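You operate a simulated robot arm through the tools that you are given. There is no shell and no other tool. Be economical: measure what you need, move in short steps, check, and stop when the job is done.

You are at the controls of a simulated two-armed robot. One attempt, no reset.

Task
An air hose has worked loose: vent its branch, push it home, open the valve again and reset.
Fine: the trip display names the branch; watch its gauge fall to 0 bar before pushing, pass 5 bar before Reset; leave other controls.

The check looks at the end state, three seconds after you hand in, the way a careful person would. Anything else that was tipped, shoved, dropped, spilled or broken makes it a failure.

Robot
Two 7-joint arms with two-finger parallel grippers on one trunk, on a base that drives. Base frame: it is fixed to the floor where the robot stands at the start and does not move with it; the origin is under the middle of the robot, x ahead of it, y to its left, z up. Readings come in mm, rad, newtons and seconds.
The left shoulder is at the start at [60, 189, 1228], the right one opposite. With the tool pointing down near the work surface each hand reaches from about 100 to 600 mm from the robot's upright axis, wherever it stands, measured 20 degrees to its own side. Places, roughly: air board bagger gauge [600, -200, 1200]; air board bagger valve [500, -100, 1000]; air board feed gauge [600, 0, 1200]; air board feed valve [500, 0, 1000]; air board film gauge [500, -300, 1200]; air board film valve [400, -300, 1000]; air board outfeed gauge [500, -400, 1200]; air board outfeed valve [400, -400, 1000]; bagger breaker [800, 1400, 1300]; bagger hose coupling [500, -200, 800]; belt tension dial [1100, 2900, 900]; black lamps fuse carrier [800, 1200, 1000]; black sensors fuse carrier [900, 1300, 1000]; black valves fuse carrier [900, 1500, 1000]; compressor outlet valve [1000, 2600, 700]; compressor switch [1000, 2600, 900]. Payload 3.43 kg a hand.
The TCP of each hand is the grasp point between the finger pads, 30 mm short of the fingertips. In the tool frame z runs along the fingers and y along their closing line. Largest opening 94 mm; finger width 28, thickness 10; the body of the gripper, 50 by 96 mm, starts 55 mm behind the TCP.
Orientation is told as [roll, pitch, yaw] about the base's x, y, z axes, in that order, counted from this pose: with the fingers straight down and closing along the base's y, the tool's x points along the base's -x, its y along +y and its z along -z.

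Tools
- The arms move only by the tool jog_arm. It takes "left_commands", "right_commands" or both (then of equal length, played together; a hand with none holds still); each is a list that holds one entry, the list of rows, each a list of 7 numbers: the turn, a rotation vector about the base's x, y, z in units of 90 degrees (1.0 is 90 degrees), then the shift along the base's x, y, z in units of 250 mm (1.0 is 250 mm), then the gripper command, from -1 (fully open) to 1 (shut), values between in proportion. In form: [[[rx, ry, rz, x, y, z, fingers], ...]]. A call has 1 to 12 rows; each row is the pose to reach, as a shift and turn from the pose commanded when the call began. A call with a number of a shift or a turn outside -1 to 1 is refused whole. Rows are played at 5 a second. More than 50 mm and 0.15 rad between two rows, or a gripper value outside its range, and nothing of the call is played. Where a pose cannot be reached the arm comes as near as it can. A force on the tool above 40 N (or 10 N above the force at the start of the call, whichever is more), or a blocked arm, ends the call early, and 0.2 s more pass. The fingers move at their own pace (about 153 mm/s each) and stop on an object; they squeeze with about 31 N. The grip force told is the motor's: it shows also when the fingers shut on nothing. Time passes only in rows, and 0.2 s behind the last, so rows that repeat a pose let the fingers close. It gives the time, the measured TCP pose, the force on the tool (base axes), the opening and the grip force at its end, in the units of the frame above (readings bear some noise), with the torque about the TCP (base axes, N m) and any sound that the robot's microphone picked up.
- Cameras (640 x 400 px; columns grow to the right, rows downward): "scene" is now at [-1.1, -35.5, 1787.5]; the picture's right is [-0.43, -0.90, -0.00], its down [-0.75, 0.36, -0.56] and it looks along [0.50, -0.24, -0.83] (base axes); focal length 275 px, centre (320, 200). "left" rides on the left gripper at [76, -14, -103] in its tool frame; the picture's right is [0.18, 0.98, 0.00], its down [-0.75, 0.14, -0.64] and it looks along [-0.63, 0.12, 0.77] (tool axes); focal length 243 px, centre (320, 200). "right" rides on the right gripper at [76, 14, -102] in its tool frame; the picture's right is [-0.18, 0.98, 0.00], its down [-0.75, -0.14, -0.64] and it looks along [-0.63, -0.12, 0.77] (tool axes); focal length 243 px, centre (320, 200). There is no depth. A picture from a camera that has moved, and an enlarged one, comes with that camera's place and axes in the base frame and with its lens. The place of the scene camera against the robot may be out by one fixed shift of up to 25 mm in any direction.
- capture(camera): a new picture of that camera. It takes no simulated time.
- slide_trunk(by): slides the trunk up (or, below 0, down) by that many mm; the arms and the scene camera ride with it, the base frame stays. It gives what a move gives, with no picture.
- drive_base(legs): drives the robot by 1 to 6 legs, each [ahead, left, turn to the left] in mm, mm and rad, along the robot's own axes; the way and the turn of a leg run together, so that a leg with both is an arc; at most 1500 mm and 3.142 rad a leg. The arms and the cameras ride along, it lands a little off, and it stops where it bumps. It gives what a move gives.
- aim_head(pan, tilt): turns the head with the scene camera to pan (to the left, within 1.501 rad either way) and tilt (down, from -0.506 to 1.204), counted from straight ahead of the robot. It gives what a move gives.
- close_up(camera, box): a new picture of the part [left, top, right, bottom] of that camera's present view, enlarged. It takes no simulated time.
- sign_off(): hands the job in; it is judged then, once.

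Work in short steps. Places have to be worked out from the pictures, the camera data and where the tool is seen: move nearer, look again, correct. Check each grasp and each placing, and mend what went wrong. You have 120 turns and 108 pictures in all, those below and enlarged ones among them. Open the grippers and draw the arms clear of the work before you hand the job in, unless the task says otherwise; then end with one line.

The tools are called after "Request:" by a JSON object that holds its "method" and its "body". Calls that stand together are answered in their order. jog_arm: Moves the arms, as the interface text tells. Its arguments: {"type":"object","properties":{"left_commands":{"type":"array"},"right_commands":{"type":"array"}},"required":[]} The other tools are called the same way: slide_trunk (by) slides the trunk up or down; drive_base (legs) drives the base; aim_head (pan, tilt) turns the head that bears the scene camera; capture (camera) takes a picture; close_up (camera, box) takes an enlarged picture of a part of a camera's view; sign_off () hands the job in.

At the start:

```text
t: 0.0
left_tcp_pos: [344.0, -59.8, 1178.2]
left_tool_rot: [0.0, 0.0, 0.001]
left_contact_force: [-0.5, -0.2, 0.3]
left_ft_torque: [0.0, 0.01, -0.01]
left_opening: 94.1
left_grip_force: 0.0
right_tcp_pos: [297.8, -461.7, 1190.8]
right_tool_rot: [0.0, 0.0, 0.001]
right_contact_force: [-0.7, 0.4, 0.0]
right_ft_torque: [0.0, 0.03, -0.03]
right_opening: 94.0
right_grip_force: 0.1
trunk travel left (down, up): [-900.0, 90.0]
robot x, y, heading: [-0.9, -2.7, -0.0]
head pan, tilt: [-0.445, 0.981]
```

scene: 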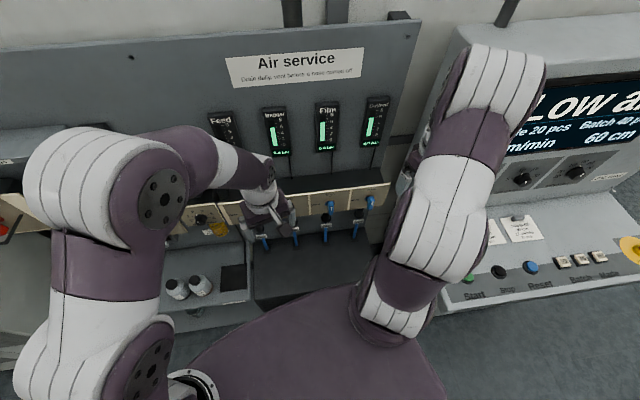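
right: 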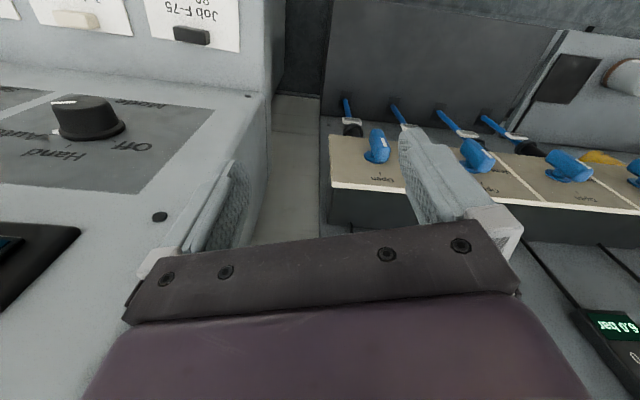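
left: 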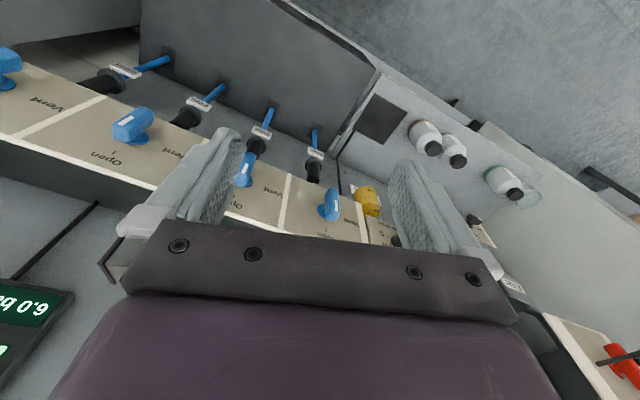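

The air board is ahead and slightly right, and the trip display is farther right, partly hidden by the right arm. I'll turn the head toward the display and take enlarged pictures.

Request:
{"method": "close_up", "body": {"camera": "scene", "box": [180, 40, 420, 260]}}

Request:
{"method": "aim_head", "body": {"pan": -0.9, "tilt": 0.7}}

Request:
{"method": "capture", "body": {"camera": "scene"}}

```text
1.82 times, centred on (300, 150) of scene
camera zoom: at [-1.1, -35.5, 1787.5], right [-0.43, -0.9, 0.0], down [-0.75, 0.36, -0.56], along [0.5, -0.24, -0.83], focal length 499 px, centre (356, 291)
```

zoom: 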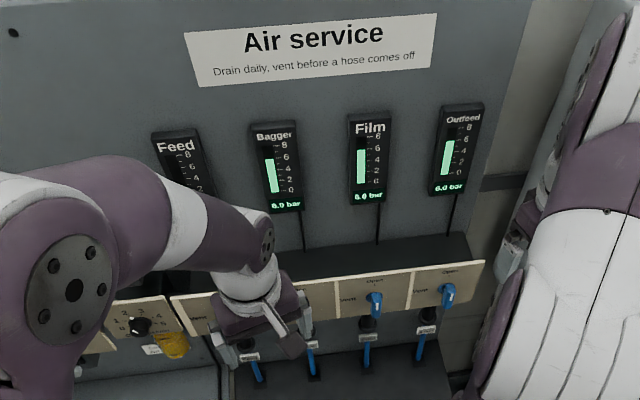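

```text
t: 0.9
left_tcp_pos: [344.2, -60.8, 1178.5]
left_tool_rot: [0.001, -0.001, 0.002]
left_contact_force: [0.3, 0.2, 0.5]
left_ft_torque: [0.02, 0.03, -0.02]
left_opening: 93.9
left_grip_force: 0.0
right_tcp_pos: [297.0, -462.5, 1190.6]
right_tool_rot: [0.0, -0.001, 0.0]
right_contact_force: [-0.1, 0.1, -1.3]
right_ft_torque: [-0.02, -0.02, 0.04]
right_opening: 94.0
right_grip_force: 0.0
trunk travel left (down, up): [-900.0, 90.0]
robot x, y, heading: [-0.3, -2.2, 0.001]
head pan, tilt: [-0.901, 0.7]
```

```text
103 pictures are left
camera scene: at [-12.2, -71.4, 1809.5], right [-0.78, -0.62, 0.0], down [-0.4, 0.5, -0.76], along [0.48, -0.6, -0.64], focal length 275 px, centre (320, 200)
```

scene: 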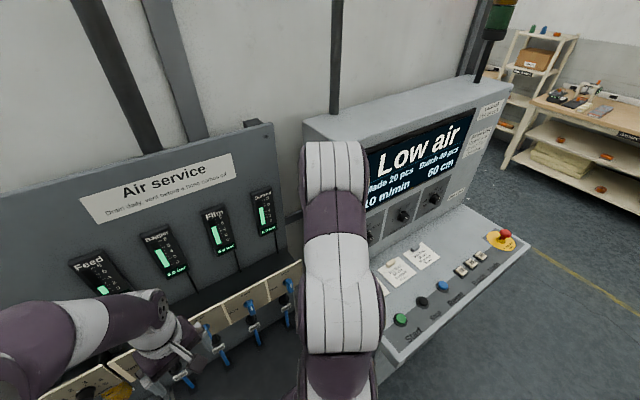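

The display reads "Low air", and the branch name may be hidden behind the arm. I'll enlarge it and the notes.

Request:
{"method": "close_up", "body": {"camera": "scene", "box": [350, 80, 510, 300]}}

Request:
{"method": "close_up", "body": {"camera": "scene", "box": [50, 130, 310, 400]}}

```text
1.82 times, centred on (430, 190) of scene
camera zoom: at [-12.2, -71.4, 1809.5], right [-0.78, -0.62, 0.0], down [-0.4, 0.5, -0.76], along [0.48, -0.6, -0.64], focal length 499 px, centre (120, 218)
```

zoom: 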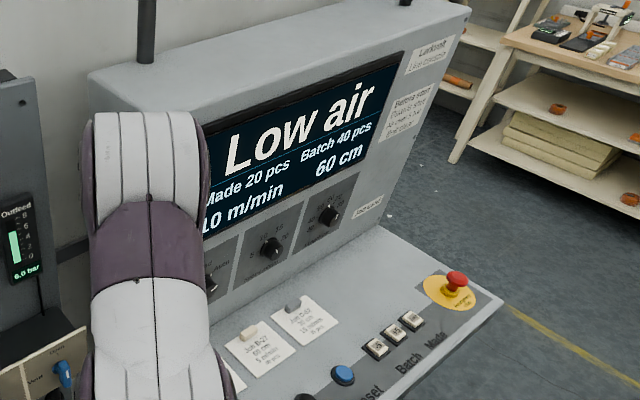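

```text
1.48 times, centred on (180, 265) of scene
camera zoom: at [-12.2, -71.4, 1809.5], right [-0.78, -0.62, 0.0], down [-0.4, 0.5, -0.76], along [0.48, -0.6, -0.64], focal length 407 px, centre (527, 104)
```

zoom: 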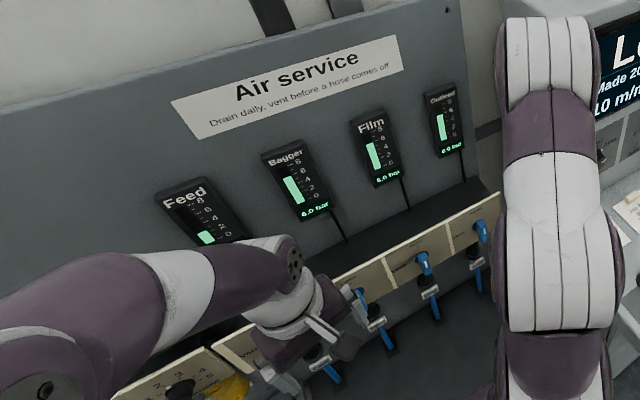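

The right arm may be hiding part of the display and the left arm hides the Feed gauge. I'll draw both hands back toward the robot.

Request:
{"method": "jog_arm", "body": {"left_commands": [[[0, 0, 0, -0.15, 0.1, 0, -1], [0, 0, 0, -0.3, 0.25, 0, -1], [0, 0, 0, -0.45, 0.4, 0, -1], [0, 0, 0, -0.5, 0.58, 0, -1], [0, 0, 0, -0.5, 0.75, 0, -1]]], "right_commands": [[[0, 0, 0, -0.15, 0, 0, -1], [0, 0, 0, -0.3, 0, 0, -1], [0, 0, 0, -0.45, 0, 0, -1], [0, 0, 0, -0.6, 0, 0, -1], [0, 0, 0, -0.7, 0, 0, -1]]]}}

Request:
{"method": "capture", "body": {"camera": "scene"}}

```text
refused: row 2 steps farther than a row can; nothing moved
```

```text
100 pictures are left
camera scene: at [-12.2, -71.4, 1809.5], right [-0.78, -0.62, 0.0], down [-0.4, 0.5, -0.76], along [0.48, -0.6, -0.64], focal length 275 px, centre (320, 200)
```

scene: 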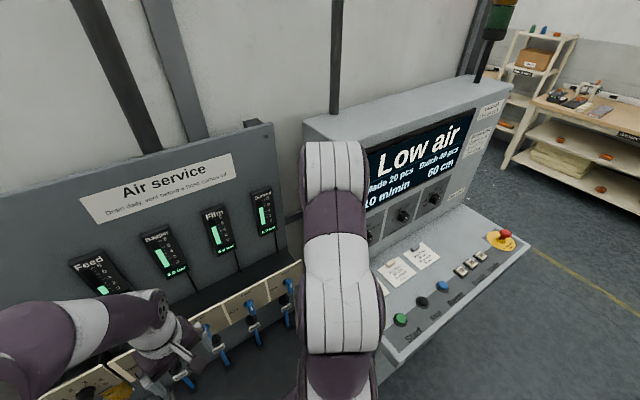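

The steps were slightly too long, so I'll repeat the withdrawal with shorter ones.

Request:
{"method": "jog_arm", "body": {"left_commands": [[[0, 0, 0, -0.12, 0.12, 0, -1], [0, 0, 0, -0.24, 0.24, 0, -1], [0, 0, 0, -0.36, 0.36, 0, -1], [0, 0, 0, -0.45, 0.5, 0, -1], [0, 0, 0, -0.5, 0.65, 0, -1]]], "right_commands": [[[0, 0, 0, -0.15, 0, 0, -1], [0, 0, 0, -0.3, 0, 0, -1], [0, 0, 0, -0.45, 0, 0, -1], [0, 0, 0, -0.6, 0, 0, -1], [0, 0, 0, -0.7, 0, 0, -1]]]}}

Request:
{"method": "capture", "body": {"camera": "scene"}}

```text
t: 2.1
left_tcp_pos: [218.6, 103.5, 1180.0]
left_tool_rot: [-0.001, -0.003, 0.001]
left_contact_force: [0.3, -0.3, 0.1]
left_ft_torque: [0.0, 0.0, 0.02]
left_opening: 93.9
left_grip_force: 0.1
right_tcp_pos: [120.2, -459.9, 1192.8]
right_tool_rot: [-0.002, -0.001, 0.001]
right_contact_force: [0.8, 0.3, -0.1]
right_ft_torque: [-0.02, 0.0, -0.02]
right_opening: 93.9
right_grip_force: 0.1
trunk travel left (down, up): [-900.0, 90.0]
robot x, y, heading: [0.6, 1.1, -0.0]
head pan, tilt: [-0.901, 0.7]
```

```text
99 pictures are left
camera scene: at [-14.4, -69.2, 1809.6], right [-0.78, -0.62, 0.0], down [-0.4, 0.5, -0.77], along [0.48, -0.6, -0.64], focal length 275 px, centre (320, 200)
```

scene: 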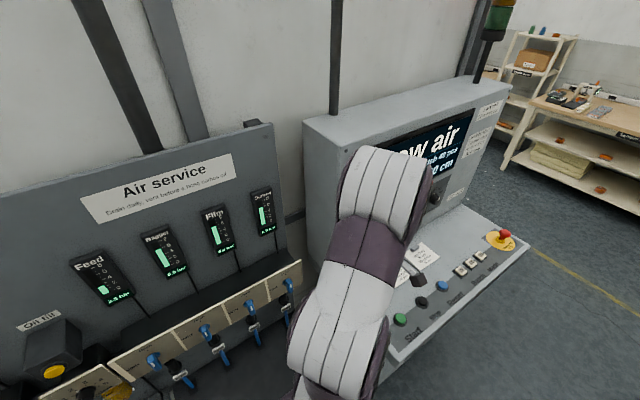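

Feed appears low. I'll zoom on the gauges and hoses, and pull the right hand inward so the display shows fully.

Request:
{"method": "close_up", "body": {"camera": "scene", "box": [10, 180, 310, 400]}}

Request:
{"method": "jog_arm", "body": {"right_commands": [[[0, 0, 0, 0.1, 0.1, 0, -1], [0, 0, 0, 0.2, 0.2, 0, -1], [0, 0, 0, 0.3, 0.32, 0, -1], [0, 0, 0, 0.3, 0.5, 0, -1], [0, 0, 0, 0.3, 0.68, 0, -1]]]}}

Request:
{"method": "capture", "body": {"camera": "scene"}}

```text
1.82 times, centred on (160, 290) of scene
camera zoom: at [-14.4, -69.2, 1809.6], right [-0.78, -0.62, 0.0], down [-0.4, 0.5, -0.77], along [0.48, -0.6, -0.64], focal length 499 px, centre (611, 36)
```

zoom: 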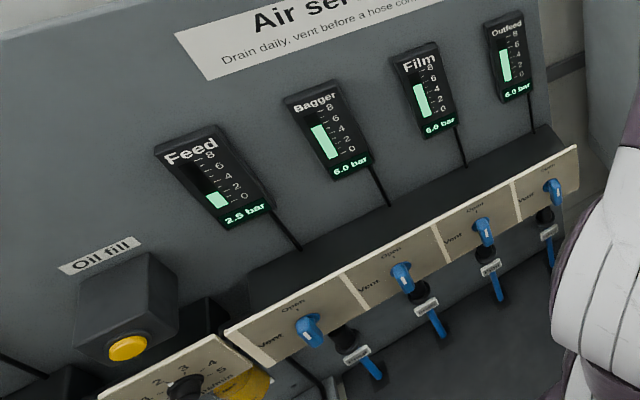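

```text
t: 3.3
left_tcp_pos: [219.8, 103.0, 1178.8]
left_tool_rot: [-0.002, 0.0, 0.001]
left_contact_force: [0.1, -0.3, -0.2]
left_ft_torque: [-0.02, -0.01, 0.01]
left_opening: 94.0
left_grip_force: 0.1
right_tcp_pos: [197.1, -289.5, 1191.8]
right_tool_rot: [-0.003, 0.0, -0.001]
right_contact_force: [-0.9, 0.6, -0.4]
right_ft_torque: [-0.04, 0.01, 0.01]
right_opening: 94.1
right_grip_force: 0.0
trunk travel left (down, up): [-900.0, 90.0]
robot x, y, heading: [-0.3, 2.3, -0.005]
head pan, tilt: [-0.901, 0.7]
```

```text
97 pictures are left
camera scene: at [-13.6, -68.9, 1809.7], right [-0.78, -0.62, 0.0], down [-0.4, 0.5, -0.77], along [0.48, -0.6, -0.64], focal length 275 px, centre (320, 200)
```

scene: 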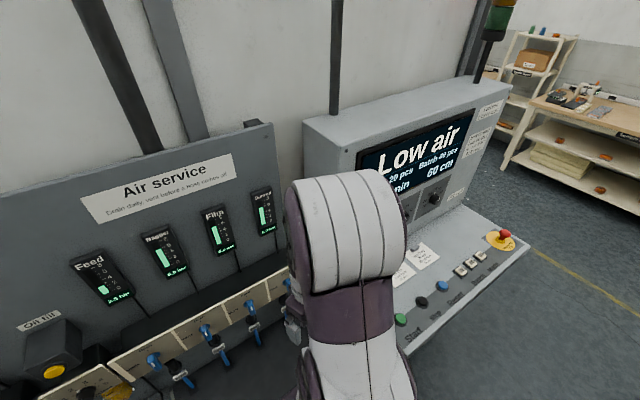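

The Feed gauge reads 2.5 bar and the others read 6.0. I'll enlarge the display to confirm the branch name.

Request:
{"method": "close_up", "body": {"camera": "scene", "box": [340, 90, 520, 220]}}

```text
3.08 times, centred on (430, 155) of scene
camera zoom: at [-13.6, -68.9, 1809.7], right [-0.78, -0.62, 0.0], down [-0.4, 0.5, -0.77], along [0.48, -0.6, -0.64], focal length 845 px, centre (-18, 338)
```

zoom: 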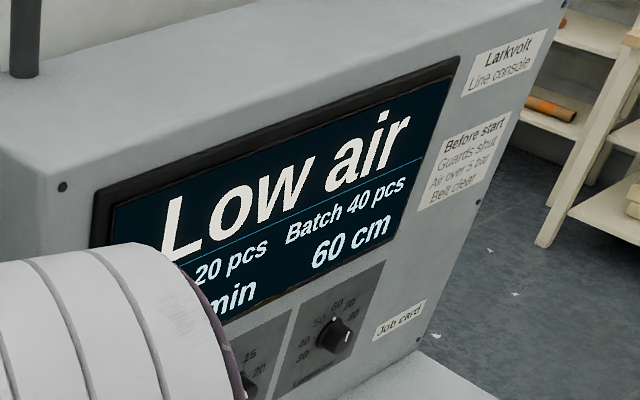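

This display names no branch, so there may be a separate trip display. I'll look around to the left.

Request:
{"method": "aim_head", "body": {"pan": 0.0, "tilt": 0.6}}

Request:
{"method": "capture", "body": {"camera": "scene"}}

Request:
{"method": "aim_head", "body": {"pan": 0.9, "tilt": 0.5}}

Request:
{"method": "capture", "body": {"camera": "scene"}}

```text
t: 4.5
left_tcp_pos: [220.2, 101.8, 1179.9]
left_tool_rot: [-0.001, 0.0, -0.001]
left_contact_force: [1.1, -0.3, -0.7]
left_ft_torque: [0.01, -0.02, -0.02]
left_opening: 93.8
left_grip_force: 0.1
right_tcp_pos: [198.9, -292.0, 1191.1]
right_tool_rot: [0.0, -0.001, -0.001]
right_contact_force: [-0.1, 0.5, -0.3]
right_ft_torque: [0.0, 0.0, -0.01]
right_opening: 94.2
right_grip_force: 0.0
trunk travel left (down, up): [-900.0, 90.0]
robot x, y, heading: [0.3, 0.1, 0.001]
head pan, tilt: [0.0, 0.6]
```

```text
95 pictures are left
camera scene: at [23.1, -4.5, 1818.2], right [0.0, -1.0, 0.0], down [-0.56, 0.0, -0.83], along [0.83, 0.0, -0.56], focal length 275 px, centre (320, 200)
```

scene: 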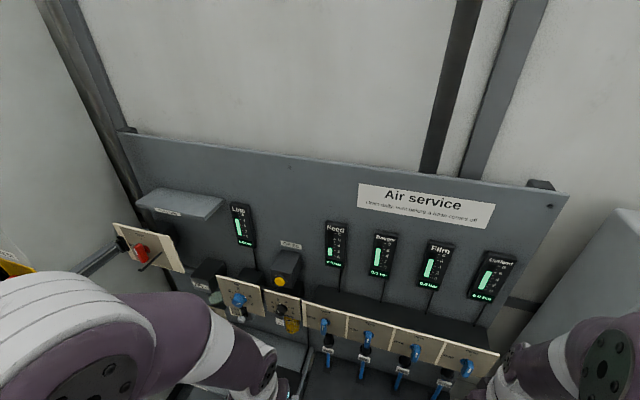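

```text
t: 5.7
left_tcp_pos: [219.9, 102.0, 1178.8]
left_tool_rot: [0.0, -0.001, 0.0]
left_contact_force: [-0.4, 0.0, -0.6]
left_ft_torque: [0.01, 0.01, 0.01]
left_opening: 94.0
left_grip_force: 0.0
right_tcp_pos: [199.0, -292.9, 1191.8]
right_tool_rot: [0.0, 0.001, -0.001]
right_contact_force: [0.4, -0.4, -0.9]
right_ft_torque: [-0.03, 0.01, 0.02]
right_opening: 94.1
right_grip_force: 0.1
trunk travel left (down, up): [-900.0, 90.0]
robot x, y, heading: [-1.8, -0.7, -0.0]
head pan, tilt: [0.901, 0.499]
```

```text
94 pictures are left
camera scene: at [-8.5, 66.5, 1827.3], right [0.78, -0.62, 0.0], down [-0.3, -0.38, -0.88], along [0.55, 0.69, -0.48], focal length 275 px, centre (320, 200)
```

scene: 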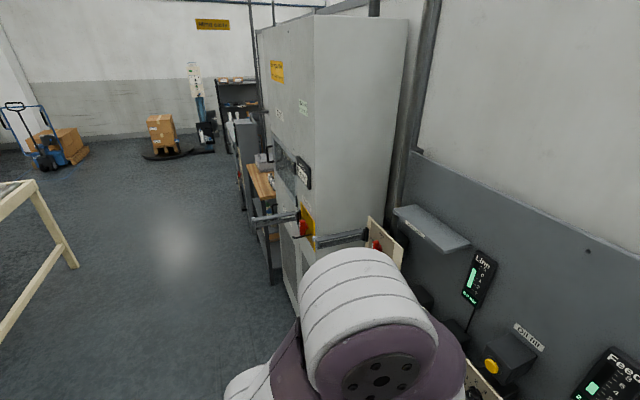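

There is a small dark display on the cabinet. I'll zoom on it and on the Line gauge area, then look at the console screen again.

Request:
{"method": "close_up", "body": {"camera": "scene", "box": [260, 130, 340, 200]}}

Request:
{"method": "aim_head", "body": {"pan": -1.0, "tilt": 0.5}}

Request:
{"method": "capture", "body": {"camera": "scene"}}

Request:
{"method": "capture", "body": {"camera": "right"}}

```text
5.71 times, centred on (300, 165) of scene
camera zoom: at [-8.5, 66.5, 1827.3], right [0.78, -0.62, 0.0], down [-0.3, -0.38, -0.88], along [0.55, 0.69, -0.48], focal length 1569 px, centre (434, 400)
```

zoom: 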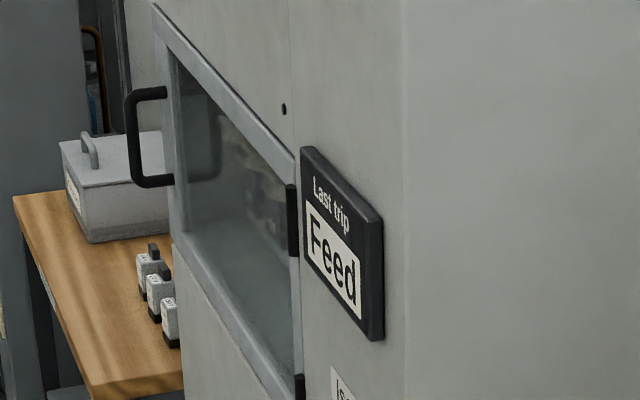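

```text
t: 7.6
left_tcp_pos: [220.3, 102.4, 1178.7]
left_tool_rot: [-0.002, 0.0, 0.001]
left_contact_force: [0.4, -0.3, 0.0]
left_ft_torque: [-0.01, 0.0, 0.02]
left_opening: 93.8
left_grip_force: 0.1
right_tcp_pos: [200.0, -292.8, 1191.5]
right_tool_rot: [0.002, 0.0, -0.001]
right_contact_force: [1.0, -0.3, -0.1]
right_ft_torque: [0.01, 0.04, 0.0]
right_opening: 93.9
right_grip_force: 0.2
trunk travel left (down, up): [-900.0, 90.0]
robot x, y, heading: [-0.7, 4.7, -0.002]
head pan, tilt: [-1.0, 0.499]
```

```text
92 pictures are left
camera scene: at [-15.9, -81.4, 1827.3], right [-0.84, -0.54, 0.0], down [-0.26, 0.4, -0.88], along [0.47, -0.74, -0.48], focal length 275 px, centre (320, 200)
```

scene: 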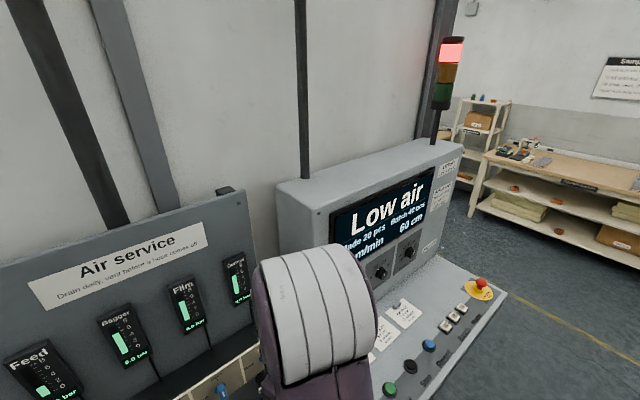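

```text
91 pictures are left
camera right: at [122.8, -277.4, 1295.5], right [0.18, 0.98, 0.0], down [0.75, -0.14, 0.64], along [0.63, -0.12, -0.77], focal length 243 px, centre (320, 200)
```

right: 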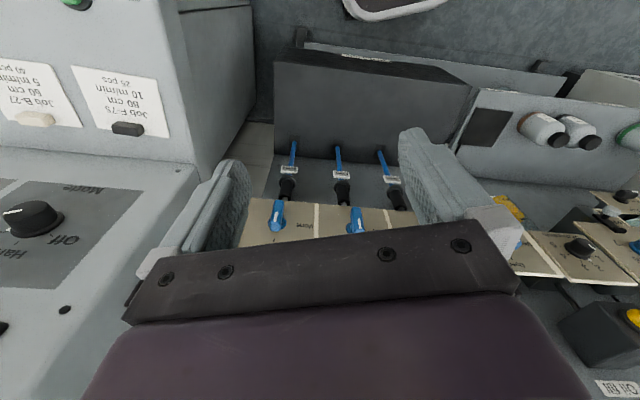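

The trip display on the cabinet says "Last trip: Feed", which matches the 2.5 bar gauge. Next I'll look closely at the feed valve and coupling.

Request:
{"method": "aim_head", "body": {"pan": -0.15, "tilt": 0.95}}

Request:
{"method": "capture", "body": {"camera": "scene"}}

Request:
{"method": "capture", "body": {"camera": "left"}}

```text
t: 8.7
left_tcp_pos: [219.9, 102.5, 1180.1]
left_tool_rot: [0.0, 0.0, 0.0]
left_contact_force: [0.6, 0.4, 0.9]
left_ft_torque: [0.04, -0.01, 0.01]
left_opening: 93.9
left_grip_force: 0.0
right_tcp_pos: [199.9, -292.9, 1191.5]
right_tool_rot: [0.0, 0.0, 0.001]
right_contact_force: [-0.3, 0.6, -0.2]
right_ft_torque: [0.01, -0.01, -0.03]
right_opening: 93.9
right_grip_force: 0.2
trunk travel left (down, up): [-900.0, 90.0]
robot x, y, heading: [-2.0, -2.1, -0.002]
head pan, tilt: [-0.15, 0.949]
```

```text
90 pictures are left
camera scene: at [6.8, -15.8, 1789.8], right [-0.15, -0.99, 0.0], down [-0.8, 0.12, -0.58], along [0.58, -0.09, -0.81], focal length 275 px, centre (320, 200)
```

scene: 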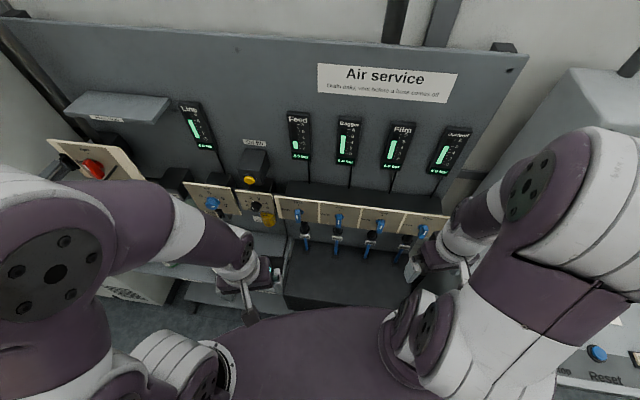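

```text
89 pictures are left
camera left: at [144.0, 86.8, 1282.1], right [-0.18, 0.98, 0.0], down [0.75, 0.14, 0.64], along [0.63, 0.12, -0.77], focal length 243 px, centre (320, 200)
```

left: 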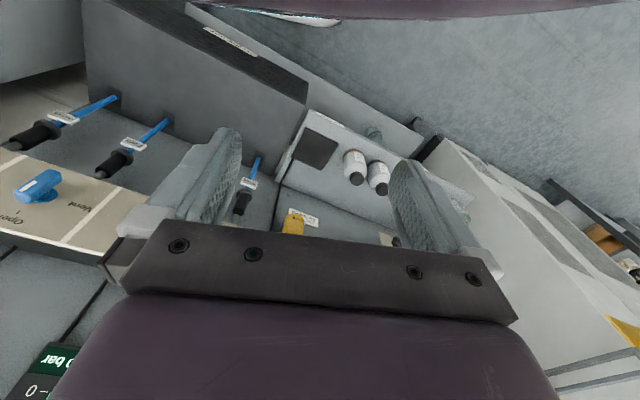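

Request:
{"method": "close_up", "body": {"camera": "scene", "box": [260, 170, 460, 295]}}

```text
3.20 times, centred on (360, 232) of scene
camera zoom: at [6.8, -15.8, 1789.8], right [-0.15, -0.99, 0.0], down [-0.8, 0.12, -0.58], along [0.58, -0.09, -0.81], focal length 879 px, centre (192, 96)
```

zoom: 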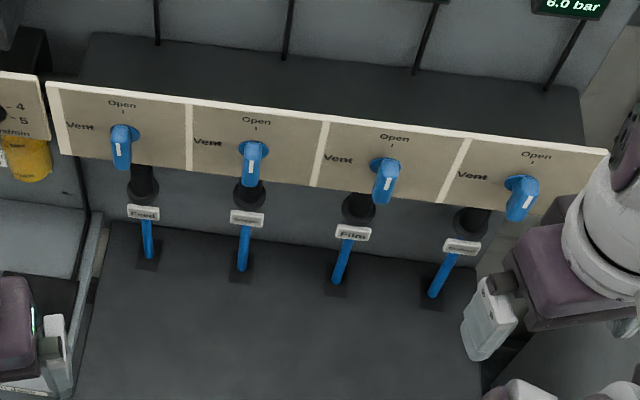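

Feed is the leftmost of the four, with its handle near (508, -17, 1000). The handle points up to "Open" and "Vent" is at its left. I'll pitch the left hand 45° forward so its camera faces the feed plate.

Request:
{"method": "jog_arm", "body": {"left_commands": [[[0, -0.08, 0, 0.05, -0.06, -0.02, -1], [0, -0.16, 0, 0.1, -0.12, -0.04, -1], [0, -0.24, 0, 0.15, -0.18, -0.06, -1], [0, -0.32, 0, 0.2, -0.24, -0.08, -1], [0, -0.4, 0, 0.26, -0.3, -0.1, -1], [0, -0.48, 0, 0.32, -0.36, -0.12, -1], [0, -0.5, 0, 0.32, -0.36, -0.12, -1]]]}}

Request:
{"method": "capture", "body": {"camera": "left"}}

```text
t: 9.6
left_tcp_pos: [257.3, 54.1, 1166.5]
left_tool_rot: [0.003, -0.38, -0.037]
left_contact_force: [-26.4, 22.3, 90.4]
left_ft_torque: [-1.44, 9.3, -2.69]
left_opening: 94.2
left_grip_force: 0.1
right_tcp_pos: [199.1, -292.2, 1193.3]
right_tool_rot: [0.0, 0.0, 0.0]
right_contact_force: [1.0, 0.2, 0.0]
right_ft_torque: [0.03, -0.02, 0.0]
right_opening: 94.0
right_grip_force: 0.0
trunk travel left (down, up): [-900.0, 90.0]
robot x, y, heading: [0.5, -0.9, -0.001]
head pan, tilt: [-0.15, 0.949]
stopped in row 4 (left hand): the force on the tool passed its limit at 416 N (the readings are from after the stop); the commanded pose is now the measured one
```

```text
87 pictures are left
camera left: at [148.2, 43.6, 1234.4], right [-0.14, 0.99, -0.07], down [0.47, 0.12, 0.88], along [0.87, 0.09, -0.48], focal length 243 px, centre (320, 200)
```

left: 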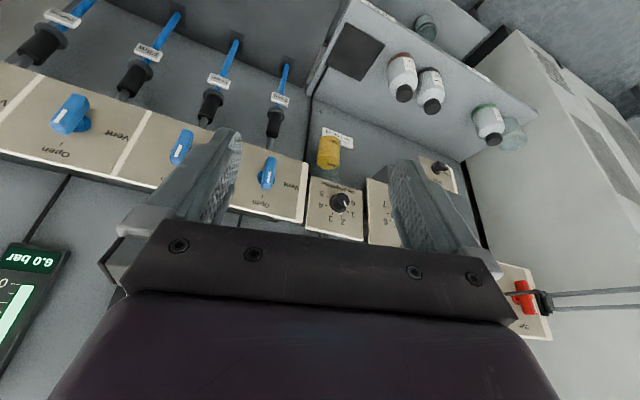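

The tool force spiked, so something touched, though nothing in view explains it. I'll check the scene.

Request:
{"method": "aim_head", "body": {"pan": 0.1, "tilt": 1.1}}

Request:
{"method": "capture", "body": {"camera": "scene"}}

```text
t: 10.4
left_tcp_pos: [258.0, 54.6, 1167.8]
left_tool_rot: [0.002, -0.379, -0.033]
left_contact_force: [-35.0, 27.9, 147.9]
left_ft_torque: [-1.98, 15.48, -3.42]
left_opening: 93.8
left_grip_force: 0.1
right_tcp_pos: [198.0, -291.5, 1192.9]
right_tool_rot: [0.0, 0.0, 0.0]
right_contact_force: [0.6, 0.9, -0.1]
right_ft_torque: [-0.01, 0.02, 0.01]
right_opening: 94.2
right_grip_force: 0.1
trunk travel left (down, up): [-900.0, 90.0]
robot x, y, heading: [0.2, -0.7, -0.007]
head pan, tilt: [0.099, 1.1]
```

```text
86 pictures are left
camera scene: at [-2.4, 1.5, 1779.6], right [0.1, -1.0, 0.0], down [-0.89, -0.09, -0.45], along [0.45, 0.04, -0.89], focal length 275 px, centre (320, 200)
```

scene: 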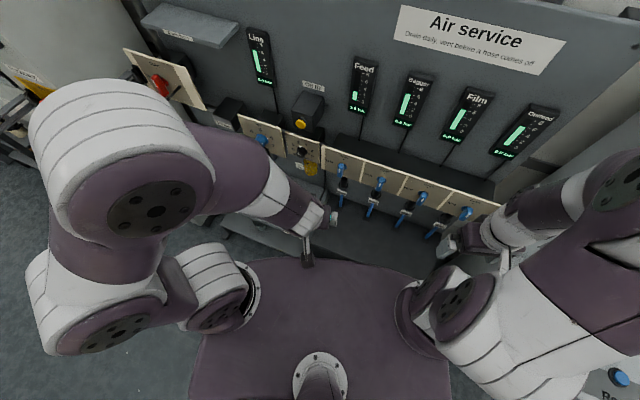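

The left hand camera is right above the robot's own chest plate (force is upward), so it touched the robot itself. I'll lift and move forward to free it.

Request:
{"method": "jog_arm", "body": {"left_commands": [[[0, 0, 0, 0.06, 0, 0.1, -1], [0, 0, 0, 0.15, 0, 0.15, -1], [0, 0, 0, 0.25, 0, 0.15, -1]]]}}

Request:
{"method": "capture", "body": {"camera": "left"}}

```text
t: 11.2
left_tcp_pos: [322.1, 55.2, 1204.0]
left_tool_rot: [0.006, -0.376, -0.034]
left_contact_force: [0.4, -1.3, 0.4]
left_ft_torque: [-0.02, -0.02, 0.01]
left_opening: 94.1
left_grip_force: 0.1
right_tcp_pos: [199.6, -291.9, 1191.8]
right_tool_rot: [0.001, 0.002, -0.001]
right_contact_force: [0.3, 0.8, 0.5]
right_ft_torque: [0.01, 0.0, 0.03]
right_opening: 94.2
right_grip_force: 0.0
trunk travel left (down, up): [-900.0, 90.0]
robot x, y, heading: [4.6, -3.2, -0.001]
head pan, tilt: [0.099, 1.1]
```

```text
85 pictures are left
camera left: at [212.6, 43.3, 1271.1], right [-0.14, 0.99, -0.06], down [0.47, 0.12, 0.88], along [0.87, 0.09, -0.48], focal length 243 px, centre (320, 200)
```

left: 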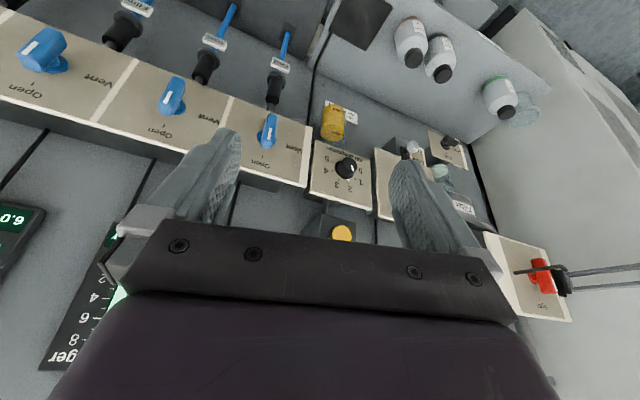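

Contact is free. I'll enlarge the feed valve and coupling.

Request:
{"method": "close_up", "body": {"camera": "left", "box": [140, 20, 340, 200]}}

```text
2.22 times, centred on (240, 110) of left
camera zoom: at [212.6, 43.3, 1271.1], right [-0.14, 0.99, -0.06], down [0.47, 0.12, 0.88], along [0.87, 0.09, -0.48], focal length 539 px, centre (498, 400)
```

zoom: 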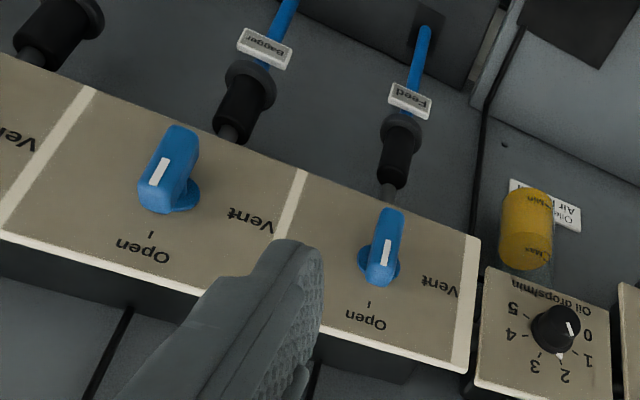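

The plate is vertical and the board is yawed about 17°, so its inward normal is about (.957, -.29). The plate face is near (545, -15, 985) at the feed valve, with the handle standing off it. I'll back the base up 130 mm so the hand has room to level out.

Request:
{"method": "drive_base", "body": {"legs": [[-130, 40, 0]]}}

Request:
{"method": "jog_arm", "body": {"left_commands": [[[-0.003, -0.076, 0, 0.12, -0.02, -0.03, -1], [-0.005, -0.152, 0, 0.24, -0.04, -0.09, -1], [-0.008, -0.228, 0, 0.36, -0.06, -0.15, -1], [-0.01, -0.304, 0, 0.46, -0.1, -0.24, -1], [-0.013, -0.38, 0, 0.56, -0.14, -0.33, -1], [-0.016, -0.456, 0, 0.66, -0.18, -0.42, -1], [-0.018, -0.532, 0, 0.74, -0.22, -0.51, -1], [-0.021, -0.608, 0, 0.82, -0.26, -0.6, -1], [-0.024, -0.684, 0, 0.86, -0.28, -0.7, -1], [-0.026, -0.76, 0, 0.86, -0.28, -0.77, -1]]]}}

Request:
{"method": "aim_head", "body": {"pan": -0.1, "tilt": 0.9}}

Request:
{"method": "capture", "body": {"camera": "scene"}}

Request:
{"method": "capture", "body": {"camera": "left"}}

```text
t: 12.5
left_tcp_pos: [192.9, 93.1, 1203.0]
left_tool_rot: [0.005, -0.378, -0.038]
left_contact_force: [0.6, 0.2, 1.0]
left_ft_torque: [0.0, 0.04, -0.02]
left_opening: 94.2
left_grip_force: 0.0
right_tcp_pos: [69.7, -252.4, 1192.4]
right_tool_rot: [0.0, 0.0, 0.0]
right_contact_force: [-0.1, 0.7, -0.3]
right_ft_torque: [0.0, 0.02, -0.02]
right_opening: 93.9
right_grip_force: 0.0
trunk travel left (down, up): [-900.0, 90.0]
robot x, y, heading: [-130.9, 40.4, 0.002]
head pan, tilt: [0.099, 1.1]
```

```text
t: 14.7
left_tcp_pos: [436.3, 18.9, 1037.5]
left_tool_rot: [0.014, -1.435, -0.051]
left_contact_force: [0.5, 0.0, 0.2]
left_ft_torque: [0.01, -0.01, 0.01]
left_opening: 94.0
left_grip_force: 0.0
left hand out of reach, approached as far as the arm can: row 8, 9, 10
right_tcp_pos: [67.3, -249.8, 1191.6]
right_tool_rot: [0.0, 0.0, -0.002]
right_contact_force: [0.5, 0.4, 0.1]
right_ft_torque: [0.02, 0.01, 0.01]
right_opening: 94.3
right_grip_force: 0.0
trunk travel left (down, up): [-900.0, 90.0]
robot x, y, heading: [-127.4, 41.0, -0.002]
head pan, tilt: [0.099, 1.1]
```

```text
t: 15.4
left_tcp_pos: [436.3, 19.0, 1038.0]
left_tool_rot: [0.015, -1.433, -0.052]
left_contact_force: [-0.9, 0.1, -0.9]
left_ft_torque: [-0.02, 0.03, 0.02]
left_opening: 93.9
left_grip_force: 0.1
right_tcp_pos: [68.4, -251.7, 1191.4]
right_tool_rot: [-0.001, 0.001, -0.002]
right_contact_force: [0.0, 1.0, 0.1]
right_ft_torque: [0.02, -0.01, 0.01]
right_opening: 93.8
right_grip_force: 0.1
trunk travel left (down, up): [-900.0, 90.0]
robot x, y, heading: [-132.0, 40.7, -0.007]
head pan, tilt: [-0.099, 0.901]
```

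```text
83 pictures are left
camera scene: at [-120.1, 28.2, 1793.4], right [-0.1, -0.99, 0.0], down [-0.78, 0.08, -0.62], along [0.62, -0.06, -0.78], focal length 275 px, centre (320, 200)
```

scene: 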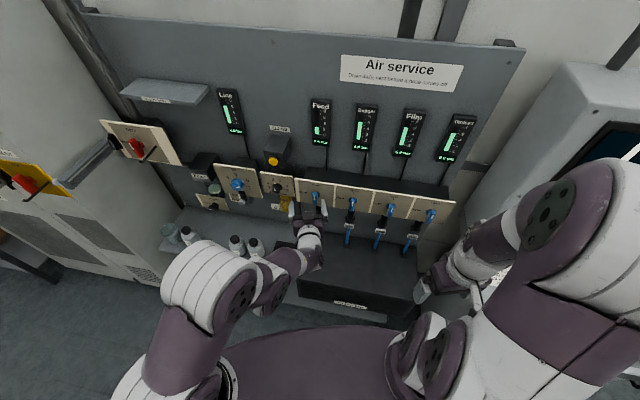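

```text
82 pictures are left
camera left: at [323.9, 8.0, 976.4], right [0.01, 0.98, -0.18], down [-0.53, 0.16, 0.84], along [0.85, 0.09, 0.52], focal length 243 px, centre (320, 200)
```

left: 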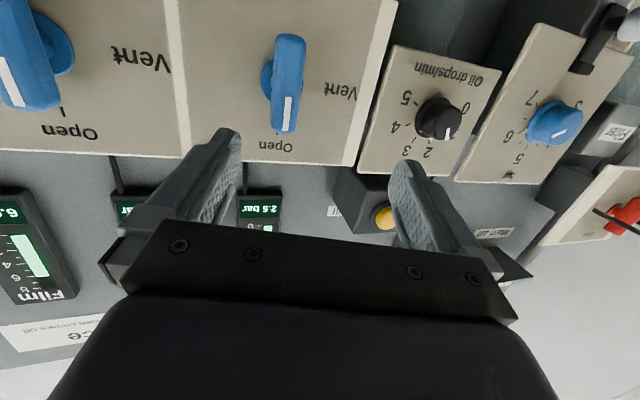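

The handle is clearly in view, but the arm is at the edge of its reach at this height. I'll raise and pull back the hand, lower the trunk, and then go in level.

Request:
{"method": "jog_arm", "body": {"left_commands": [[[0, 0, 0, -0.1, 0, 0.12, -1], [0, 0, 0, -0.15, 0, 0.26, -1], [0, 0, 0, -0.15, 0, 0.4, -1]]]}}

Request:
{"method": "slide_trunk", "body": {"by": -150}}

Request:
{"method": "capture", "body": {"camera": "left"}}

```text
t: 16.2
left_tcp_pos: [423.3, 10.1, 1145.7]
left_tool_rot: [0.012, -1.425, -0.048]
left_contact_force: [0.5, 0.3, 0.4]
left_ft_torque: [0.02, 0.01, -0.03]
left_opening: 94.2
left_grip_force: 0.0
left hand out of reach, approached as far as the arm can: row 1, 2, 3
right_tcp_pos: [67.3, -251.9, 1193.2]
right_tool_rot: [0.0, 0.0, -0.002]
right_contact_force: [0.4, -0.2, -0.6]
right_ft_torque: [0.04, -0.02, 0.07]
right_opening: 94.0
right_grip_force: 0.0
trunk travel left (down, up): [-900.0, 90.0]
robot x, y, heading: [-128.6, 38.4, -0.006]
head pan, tilt: [-0.099, 0.901]
```

```text
t: 17.9
left_tcp_pos: [425.4, 10.0, 995.5]
left_tool_rot: [0.012, -1.423, -0.05]
left_contact_force: [0.7, 0.2, 0.5]
left_ft_torque: [0.0, -0.02, -0.01]
left_opening: 94.0
left_grip_force: 0.0
right_tcp_pos: [68.1, -252.0, 1041.9]
right_tool_rot: [-0.002, 0.0, 0.0]
right_contact_force: [-0.1, -0.5, -0.6]
right_ft_torque: [0.0, 0.01, -0.01]
right_opening: 94.3
right_grip_force: 0.2
trunk travel left (down, up): [-750.0, 240.0]
robot x, y, heading: [-129.1, 36.7, -0.0]
head pan, tilt: [-0.099, 0.901]
```

```text
81 pictures are left
camera left: at [310.8, -1.0, 934.7], right [0.01, 0.98, -0.18], down [-0.52, 0.16, 0.84], along [0.85, 0.08, 0.51], focal length 243 px, centre (320, 200)
```

left: 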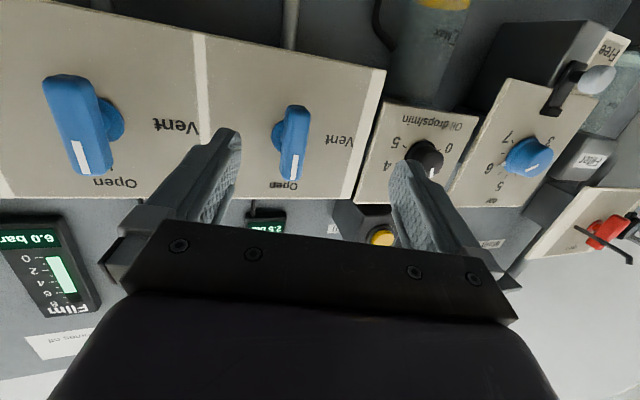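

Triangulating only from the wrist camera puts the plate centre at about (523, -18, 1002), with the handle front about 21-25 mm off it. I'll yaw to the board normal and finish levelling at standoff.

Request:
{"method": "jog_arm", "body": {"left_commands": [[[-0.009, -0.03, -0.051, 0, 0, 0.01, -1], [-0.018, -0.06, -0.102, 0, 0, 0.02, -1], [-0.027, -0.09, -0.153, 0, 0, 0.03, -1], [-0.027, -0.09, -0.153, 0, 0, 0.03, -1]]]}}

Request:
{"method": "capture", "body": {"camera": "left"}}

```text
t: 18.9
left_tcp_pos: [453.8, -9.4, 1011.4]
left_tool_rot: [-1.434, -1.554, 1.156]
left_contact_force: [0.9, 0.2, 0.5]
left_ft_torque: [-0.01, 0.02, 0.04]
left_opening: 94.1
left_grip_force: 0.0
left hand out of reach, approached as far as the arm can: row 1, 2, 3, 4
right_tcp_pos: [66.8, -251.3, 1041.5]
right_tool_rot: [-0.001, 0.002, -0.001]
right_contact_force: [-0.3, -0.5, 0.6]
right_ft_torque: [0.01, 0.01, -0.05]
right_opening: 93.9
right_grip_force: 0.1
trunk travel left (down, up): [-750.0, 240.0]
robot x, y, heading: [-131.2, 38.3, -0.0]
head pan, tilt: [-0.099, 0.901]
```

```text
80 pictures are left
camera left: at [350.9, 3.3, 935.9], right [0.27, 0.94, -0.2], down [-0.57, 0.33, 0.75], along [0.77, -0.09, 0.63], focal length 243 px, centre (320, 200)
```

left: 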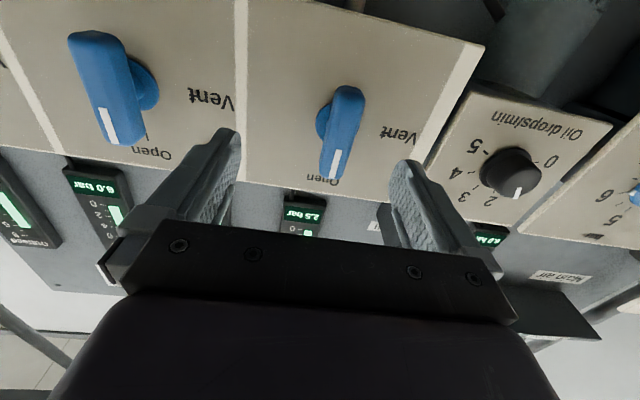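

The orientation is now along the board normal. The TCP is about 11 mm right of and 9 mm above the handle axis, so I'll centre it before moving in.

Request:
{"method": "jog_arm", "body": {"left_commands": [[[0, 0, 0, 0.024, 0.016, -0.018, -1], [0, 0, 0, 0.048, 0.034, -0.036, -1], [0, 0, 0, 0.048, 0.034, -0.036, -1]]]}}

Request:
{"method": "capture", "body": {"camera": "left"}}

```text
t: 19.8
left_tcp_pos: [459.9, -7.6, 1004.3]
left_tool_rot: [-1.546, -1.554, 1.275]
left_contact_force: [-0.1, 0.9, -0.4]
left_ft_torque: [-0.02, 0.01, -0.01]
left_opening: 94.2
left_grip_force: 0.1
left hand out of reach, approached as far as the arm can: row 1, 2, 3
right_tcp_pos: [68.1, -250.9, 1041.5]
right_tool_rot: [0.001, 0.001, 0.0]
right_contact_force: [0.3, -0.2, -0.1]
right_ft_torque: [0.0, -0.03, 0.02]
right_opening: 94.0
right_grip_force: 0.1
trunk travel left (down, up): [-750.0, 240.0]
robot x, y, heading: [-129.3, 41.4, -0.006]
head pan, tilt: [-0.099, 0.901]
```

```text
79 pictures are left
camera left: at [356.5, 4.2, 928.9], right [0.26, 0.94, -0.2], down [-0.58, 0.32, 0.75], along [0.77, -0.08, 0.63], focal length 243 px, centre (320, 200)
```

left: 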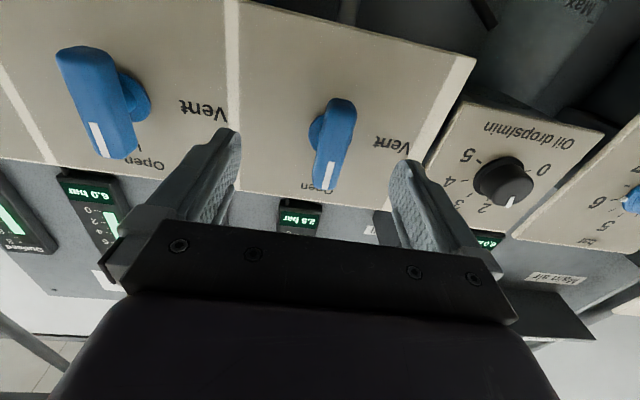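

The wrist still hits its limit when folded this close. I'll back the base 120 mm along the board normal so the arm stretches more, then reach forward.

Request:
{"method": "drive_base", "body": {"legs": [[-120, 36, 0]]}}

Request:
{"method": "jog_arm", "body": {"left_commands": [[[0, 0, 0, 0.15, -0.04, 0, -1], [0, 0, 0, 0.3, -0.08, 0, -1], [0, 0, 0, 0.45, -0.1, 0, -1], [0, 0, 0, 0.49, -0.116, -0.01, -1], [0, 0, 0, 0.49, -0.116, -0.01, -1]]]}}

Request:
{"method": "capture", "body": {"camera": "left"}}

```text
t: 21.0
left_tcp_pos: [342.0, 28.1, 1006.2]
left_tool_rot: [-1.531, -1.552, 1.257]
left_contact_force: [0.8, -0.9, 0.3]
left_ft_torque: [0.0, 0.0, -0.03]
left_opening: 94.1
left_grip_force: 0.1
right_tcp_pos: [-50.0, -215.5, 1042.1]
right_tool_rot: [-0.001, -0.002, -0.003]
right_contact_force: [0.4, 0.0, 0.1]
right_ft_torque: [-0.01, 0.04, 0.01]
right_opening: 94.1
right_grip_force: 0.2
trunk travel left (down, up): [-750.0, 240.0]
robot x, y, heading: [-254.5, 72.5, -0.006]
head pan, tilt: [-0.099, 0.901]
```

```text
t: 22.2
left_tcp_pos: [462.2, -0.8, 1002.5]
left_tool_rot: [-1.539, -1.553, 1.268]
left_contact_force: [-0.2, 0.4, -0.5]
left_ft_torque: [-0.03, 0.02, 0.01]
left_opening: 94.1
left_grip_force: 0.1
right_tcp_pos: [-51.0, -214.5, 1041.7]
right_tool_rot: [0.002, 0.001, -0.004]
right_contact_force: [-1.0, 0.0, 0.2]
right_ft_torque: [0.0, 0.02, -0.01]
right_opening: 93.9
right_grip_force: 0.1
trunk travel left (down, up): [-750.0, 240.0]
robot x, y, heading: [-247.3, 76.9, -0.004]
head pan, tilt: [-0.099, 0.901]
```

```text
78 pictures are left
camera left: at [359.4, 11.9, 926.9], right [0.26, 0.94, -0.2], down [-0.58, 0.32, 0.75], along [0.77, -0.08, 0.63], focal length 243 px, centre (320, 200)
```

left: 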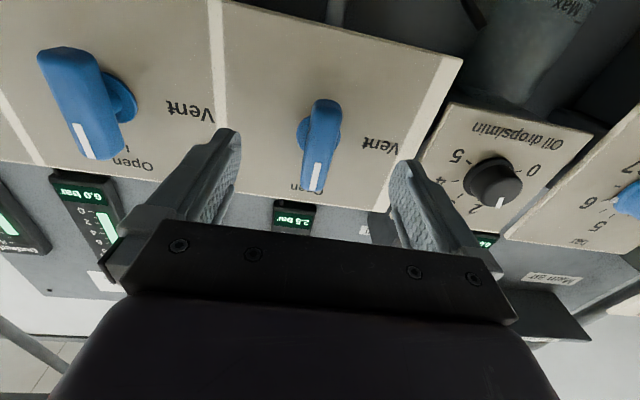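

The pose now tracks exactly and the handle is centred between the fingers. I'll advance 27 mm along the normal and close gently.

Request:
{"method": "jog_arm", "body": {"left_commands": [[[0, 0, 0, 0.035, -0.01, 0, -1], [0, 0, 0, 0.07, -0.02, 0, -1], [0, 0, 0, 0.104, -0.031, 0, -1], [0, 0, 0, 0.104, -0.031, 0, -1]]]}}

Request:
{"method": "capture", "body": {"camera": "left"}}

```text
t: 23.2
left_tcp_pos: [488.7, -8.3, 1002.3]
left_tool_rot: [-1.541, -1.555, 1.269]
left_contact_force: [0.3, 0.4, -0.8]
left_ft_torque: [0.01, -0.02, -0.01]
left_opening: 94.0
left_grip_force: 0.1
right_tcp_pos: [-50.3, -215.1, 1042.6]
right_tool_rot: [0.0, -0.002, -0.003]
right_contact_force: [0.0, 0.0, 0.3]
right_ft_torque: [0.0, -0.02, 0.01]
right_opening: 94.1
right_grip_force: 0.0
trunk travel left (down, up): [-750.0, 240.0]
robot x, y, heading: [-246.2, 77.6, 0.002]
head pan, tilt: [-0.099, 0.901]
```

```text
77 pictures are left
camera left: at [386.2, 3.9, 926.7], right [0.26, 0.94, -0.2], down [-0.58, 0.32, 0.75], along [0.77, -0.08, 0.63], focal length 243 px, centre (320, 200)
```

left: 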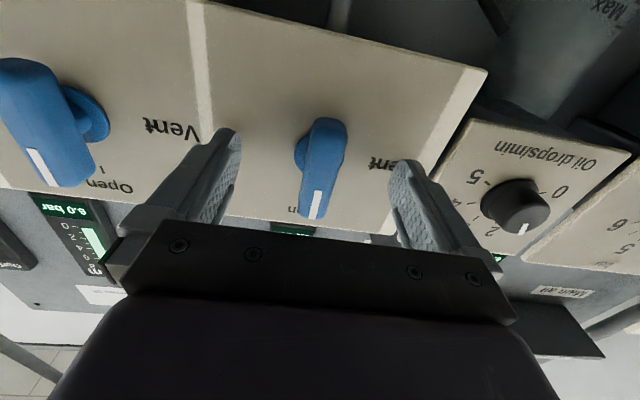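

The handle sits between the pads, so I'll close on it.

Request:
{"method": "jog_arm", "body": {"left_commands": [[[0, 0, 0, 0, 0, 0, 0], [0, 0, 0, 0, 0, 0, 1], [0, 0, 0, 0, 0, 0, 1]]]}}

Request:
{"method": "capture", "body": {"camera": "left"}}

```text
t: 24.0
left_tcp_pos: [490.4, -8.1, 1003.3]
left_tool_rot: [-1.531, -1.552, 1.256]
left_contact_force: [-0.1, 0.2, -1.2]
left_ft_torque: [0.03, 0.06, 0.0]
left_opening: 22.4
left_grip_force: 45.0
right_tcp_pos: [-49.9, -214.8, 1041.5]
right_tool_rot: [0.0, 0.0, -0.003]
right_contact_force: [-0.1, 0.0, 0.1]
right_ft_torque: [0.01, -0.02, 0.02]
right_opening: 93.7
right_grip_force: 0.1
trunk travel left (down, up): [-750.0, 240.0]
robot x, y, heading: [-245.9, 74.5, -0.006]
head pan, tilt: [-0.099, 0.901]
```

```text
76 pictures are left
camera left: at [386.5, 4.0, 926.6], right [0.26, 0.94, -0.2], down [-0.58, 0.32, 0.75], along [0.77, -0.08, 0.63], focal length 243 px, centre (320, 200)
```

left: 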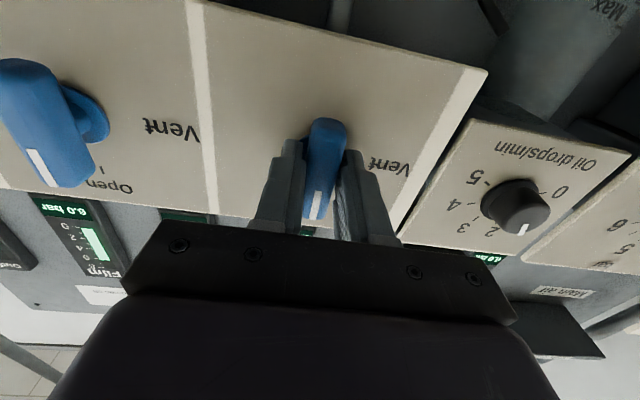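

The grip is firm at 22.4 mm. I'll rotate the handle toward "Vent", which is anticlockwise facing the plate, starting with about 40°.

Request:
{"method": "jog_arm", "body": {"left_commands": [[[-0.072, 0.022, 0, 0, 0, 0, 1], [-0.144, 0.044, 0, 0, 0, 0, 1], [-0.215, 0.065, 0, 0, 0, 0, 1], [-0.287, 0.087, 0, 0, 0, 0, 1], [-0.359, 0.109, 0, 0, 0, 0, 1], [-0.431, 0.131, 0, 0, 0, 0, 1]]]}}

Request:
{"method": "capture", "body": {"camera": "left"}}

```text
t: 24.6
left_tcp_pos: [490.4, -8.3, 1002.6]
left_tool_rot: [-1.513, -1.344, 1.275]
left_contact_force: [-25.4, 28.0, 8.8]
left_ft_torque: [0.15, 0.58, -0.21]
left_opening: 22.9
left_grip_force: 45.4
left hand out of reach, approached as far as the arm can: row 2, 3
right_tcp_pos: [-54.3, -211.8, 1044.3]
right_tool_rot: [-0.001, -0.004, 0.003]
right_contact_force: [0.9, -1.4, -0.2]
right_ft_torque: [0.03, -0.02, 0.0]
right_opening: 93.9
right_grip_force: 0.0
trunk travel left (down, up): [-750.0, 240.0]
robot x, y, heading: [-245.2, 79.3, 0.004]
head pan, tilt: [-0.099, 0.901]
stopped in row 3 (left hand): the force on the tool passed its limit at 59 N (the readings are from after the stop); the commanded pose is now the measured one
```

```text
75 pictures are left
camera left: at [382.6, -14.7, 932.7], right [0.21, 0.89, -0.4], down [-0.54, 0.45, 0.71], along [0.81, 0.07, 0.58], focal length 243 px, centre (320, 200)
```

left: 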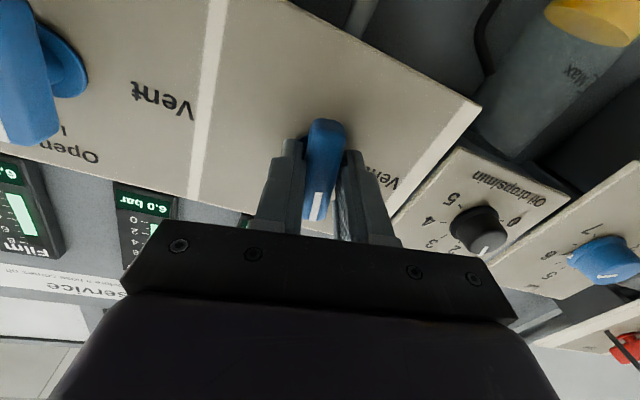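

The handle turned about 12°, then the wrist hit its limit. I'll release and push the handle's upper end round with closed fingertips instead: open, back out, restore the roll and close.

Request:
{"method": "jog_arm", "body": {"left_commands": [[[0, 0, 0, 0, 0, 0, -1], [0, 0, 0, 0, 0, 0, -1], [0, 0, 0, -0.09, 0.026, 0, -1], [0, 0, 0, -0.18, 0.052, 0, -1], [0.065, -0.02, 0, -0.18, 0.052, 0, 1], [0.129, -0.039, 0, -0.195, 0.002, 0.06, 1], [0.129, -0.039, 0, -0.21, -0.048, 0.12, 1], [0.129, -0.039, 0, -0.21, -0.048, 0.12, 1]]]}}

Request:
{"method": "capture", "body": {"camera": "left"}}

```text
t: 24.9
left_tcp_pos: [493.5, -3.0, 996.4]
left_tool_rot: [-1.492, -1.337, 1.259]
left_contact_force: [-19.3, 25.6, -0.4]
left_ft_torque: [-0.24, -0.28, -0.61]
left_opening: 82.3
left_grip_force: 0.1
right_tcp_pos: [-50.7, -206.2, 1043.7]
right_tool_rot: [-0.007, -0.002, 0.007]
right_contact_force: [0.3, 0.9, -0.7]
right_ft_torque: [-0.09, 0.05, -0.01]
right_opening: 94.0
right_grip_force: 0.1
trunk travel left (down, up): [-750.0, 240.0]
robot x, y, heading: [-250.3, 74.4, 0.001]
head pan, tilt: [-0.099, 0.901]
stopped in row 1 (left hand): the force on the tool passed its limit at 77 N (the readings are from after the stop); the commanded pose is now the measured one
```

```text
74 pictures are left
camera left: at [384.7, -9.0, 927.6], right [0.21, 0.89, -0.41], down [-0.54, 0.45, 0.71], along [0.82, 0.07, 0.57], focal length 243 px, centre (320, 200)
```

left: 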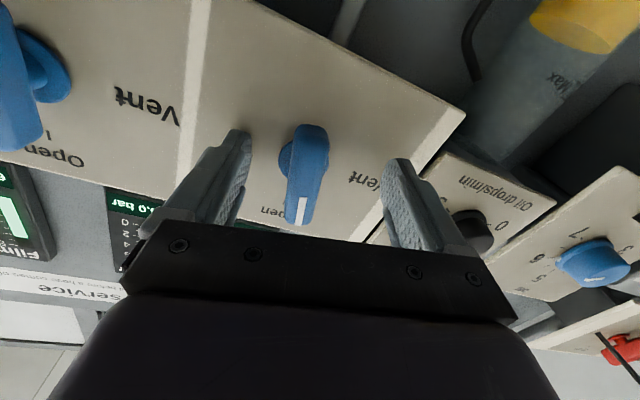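

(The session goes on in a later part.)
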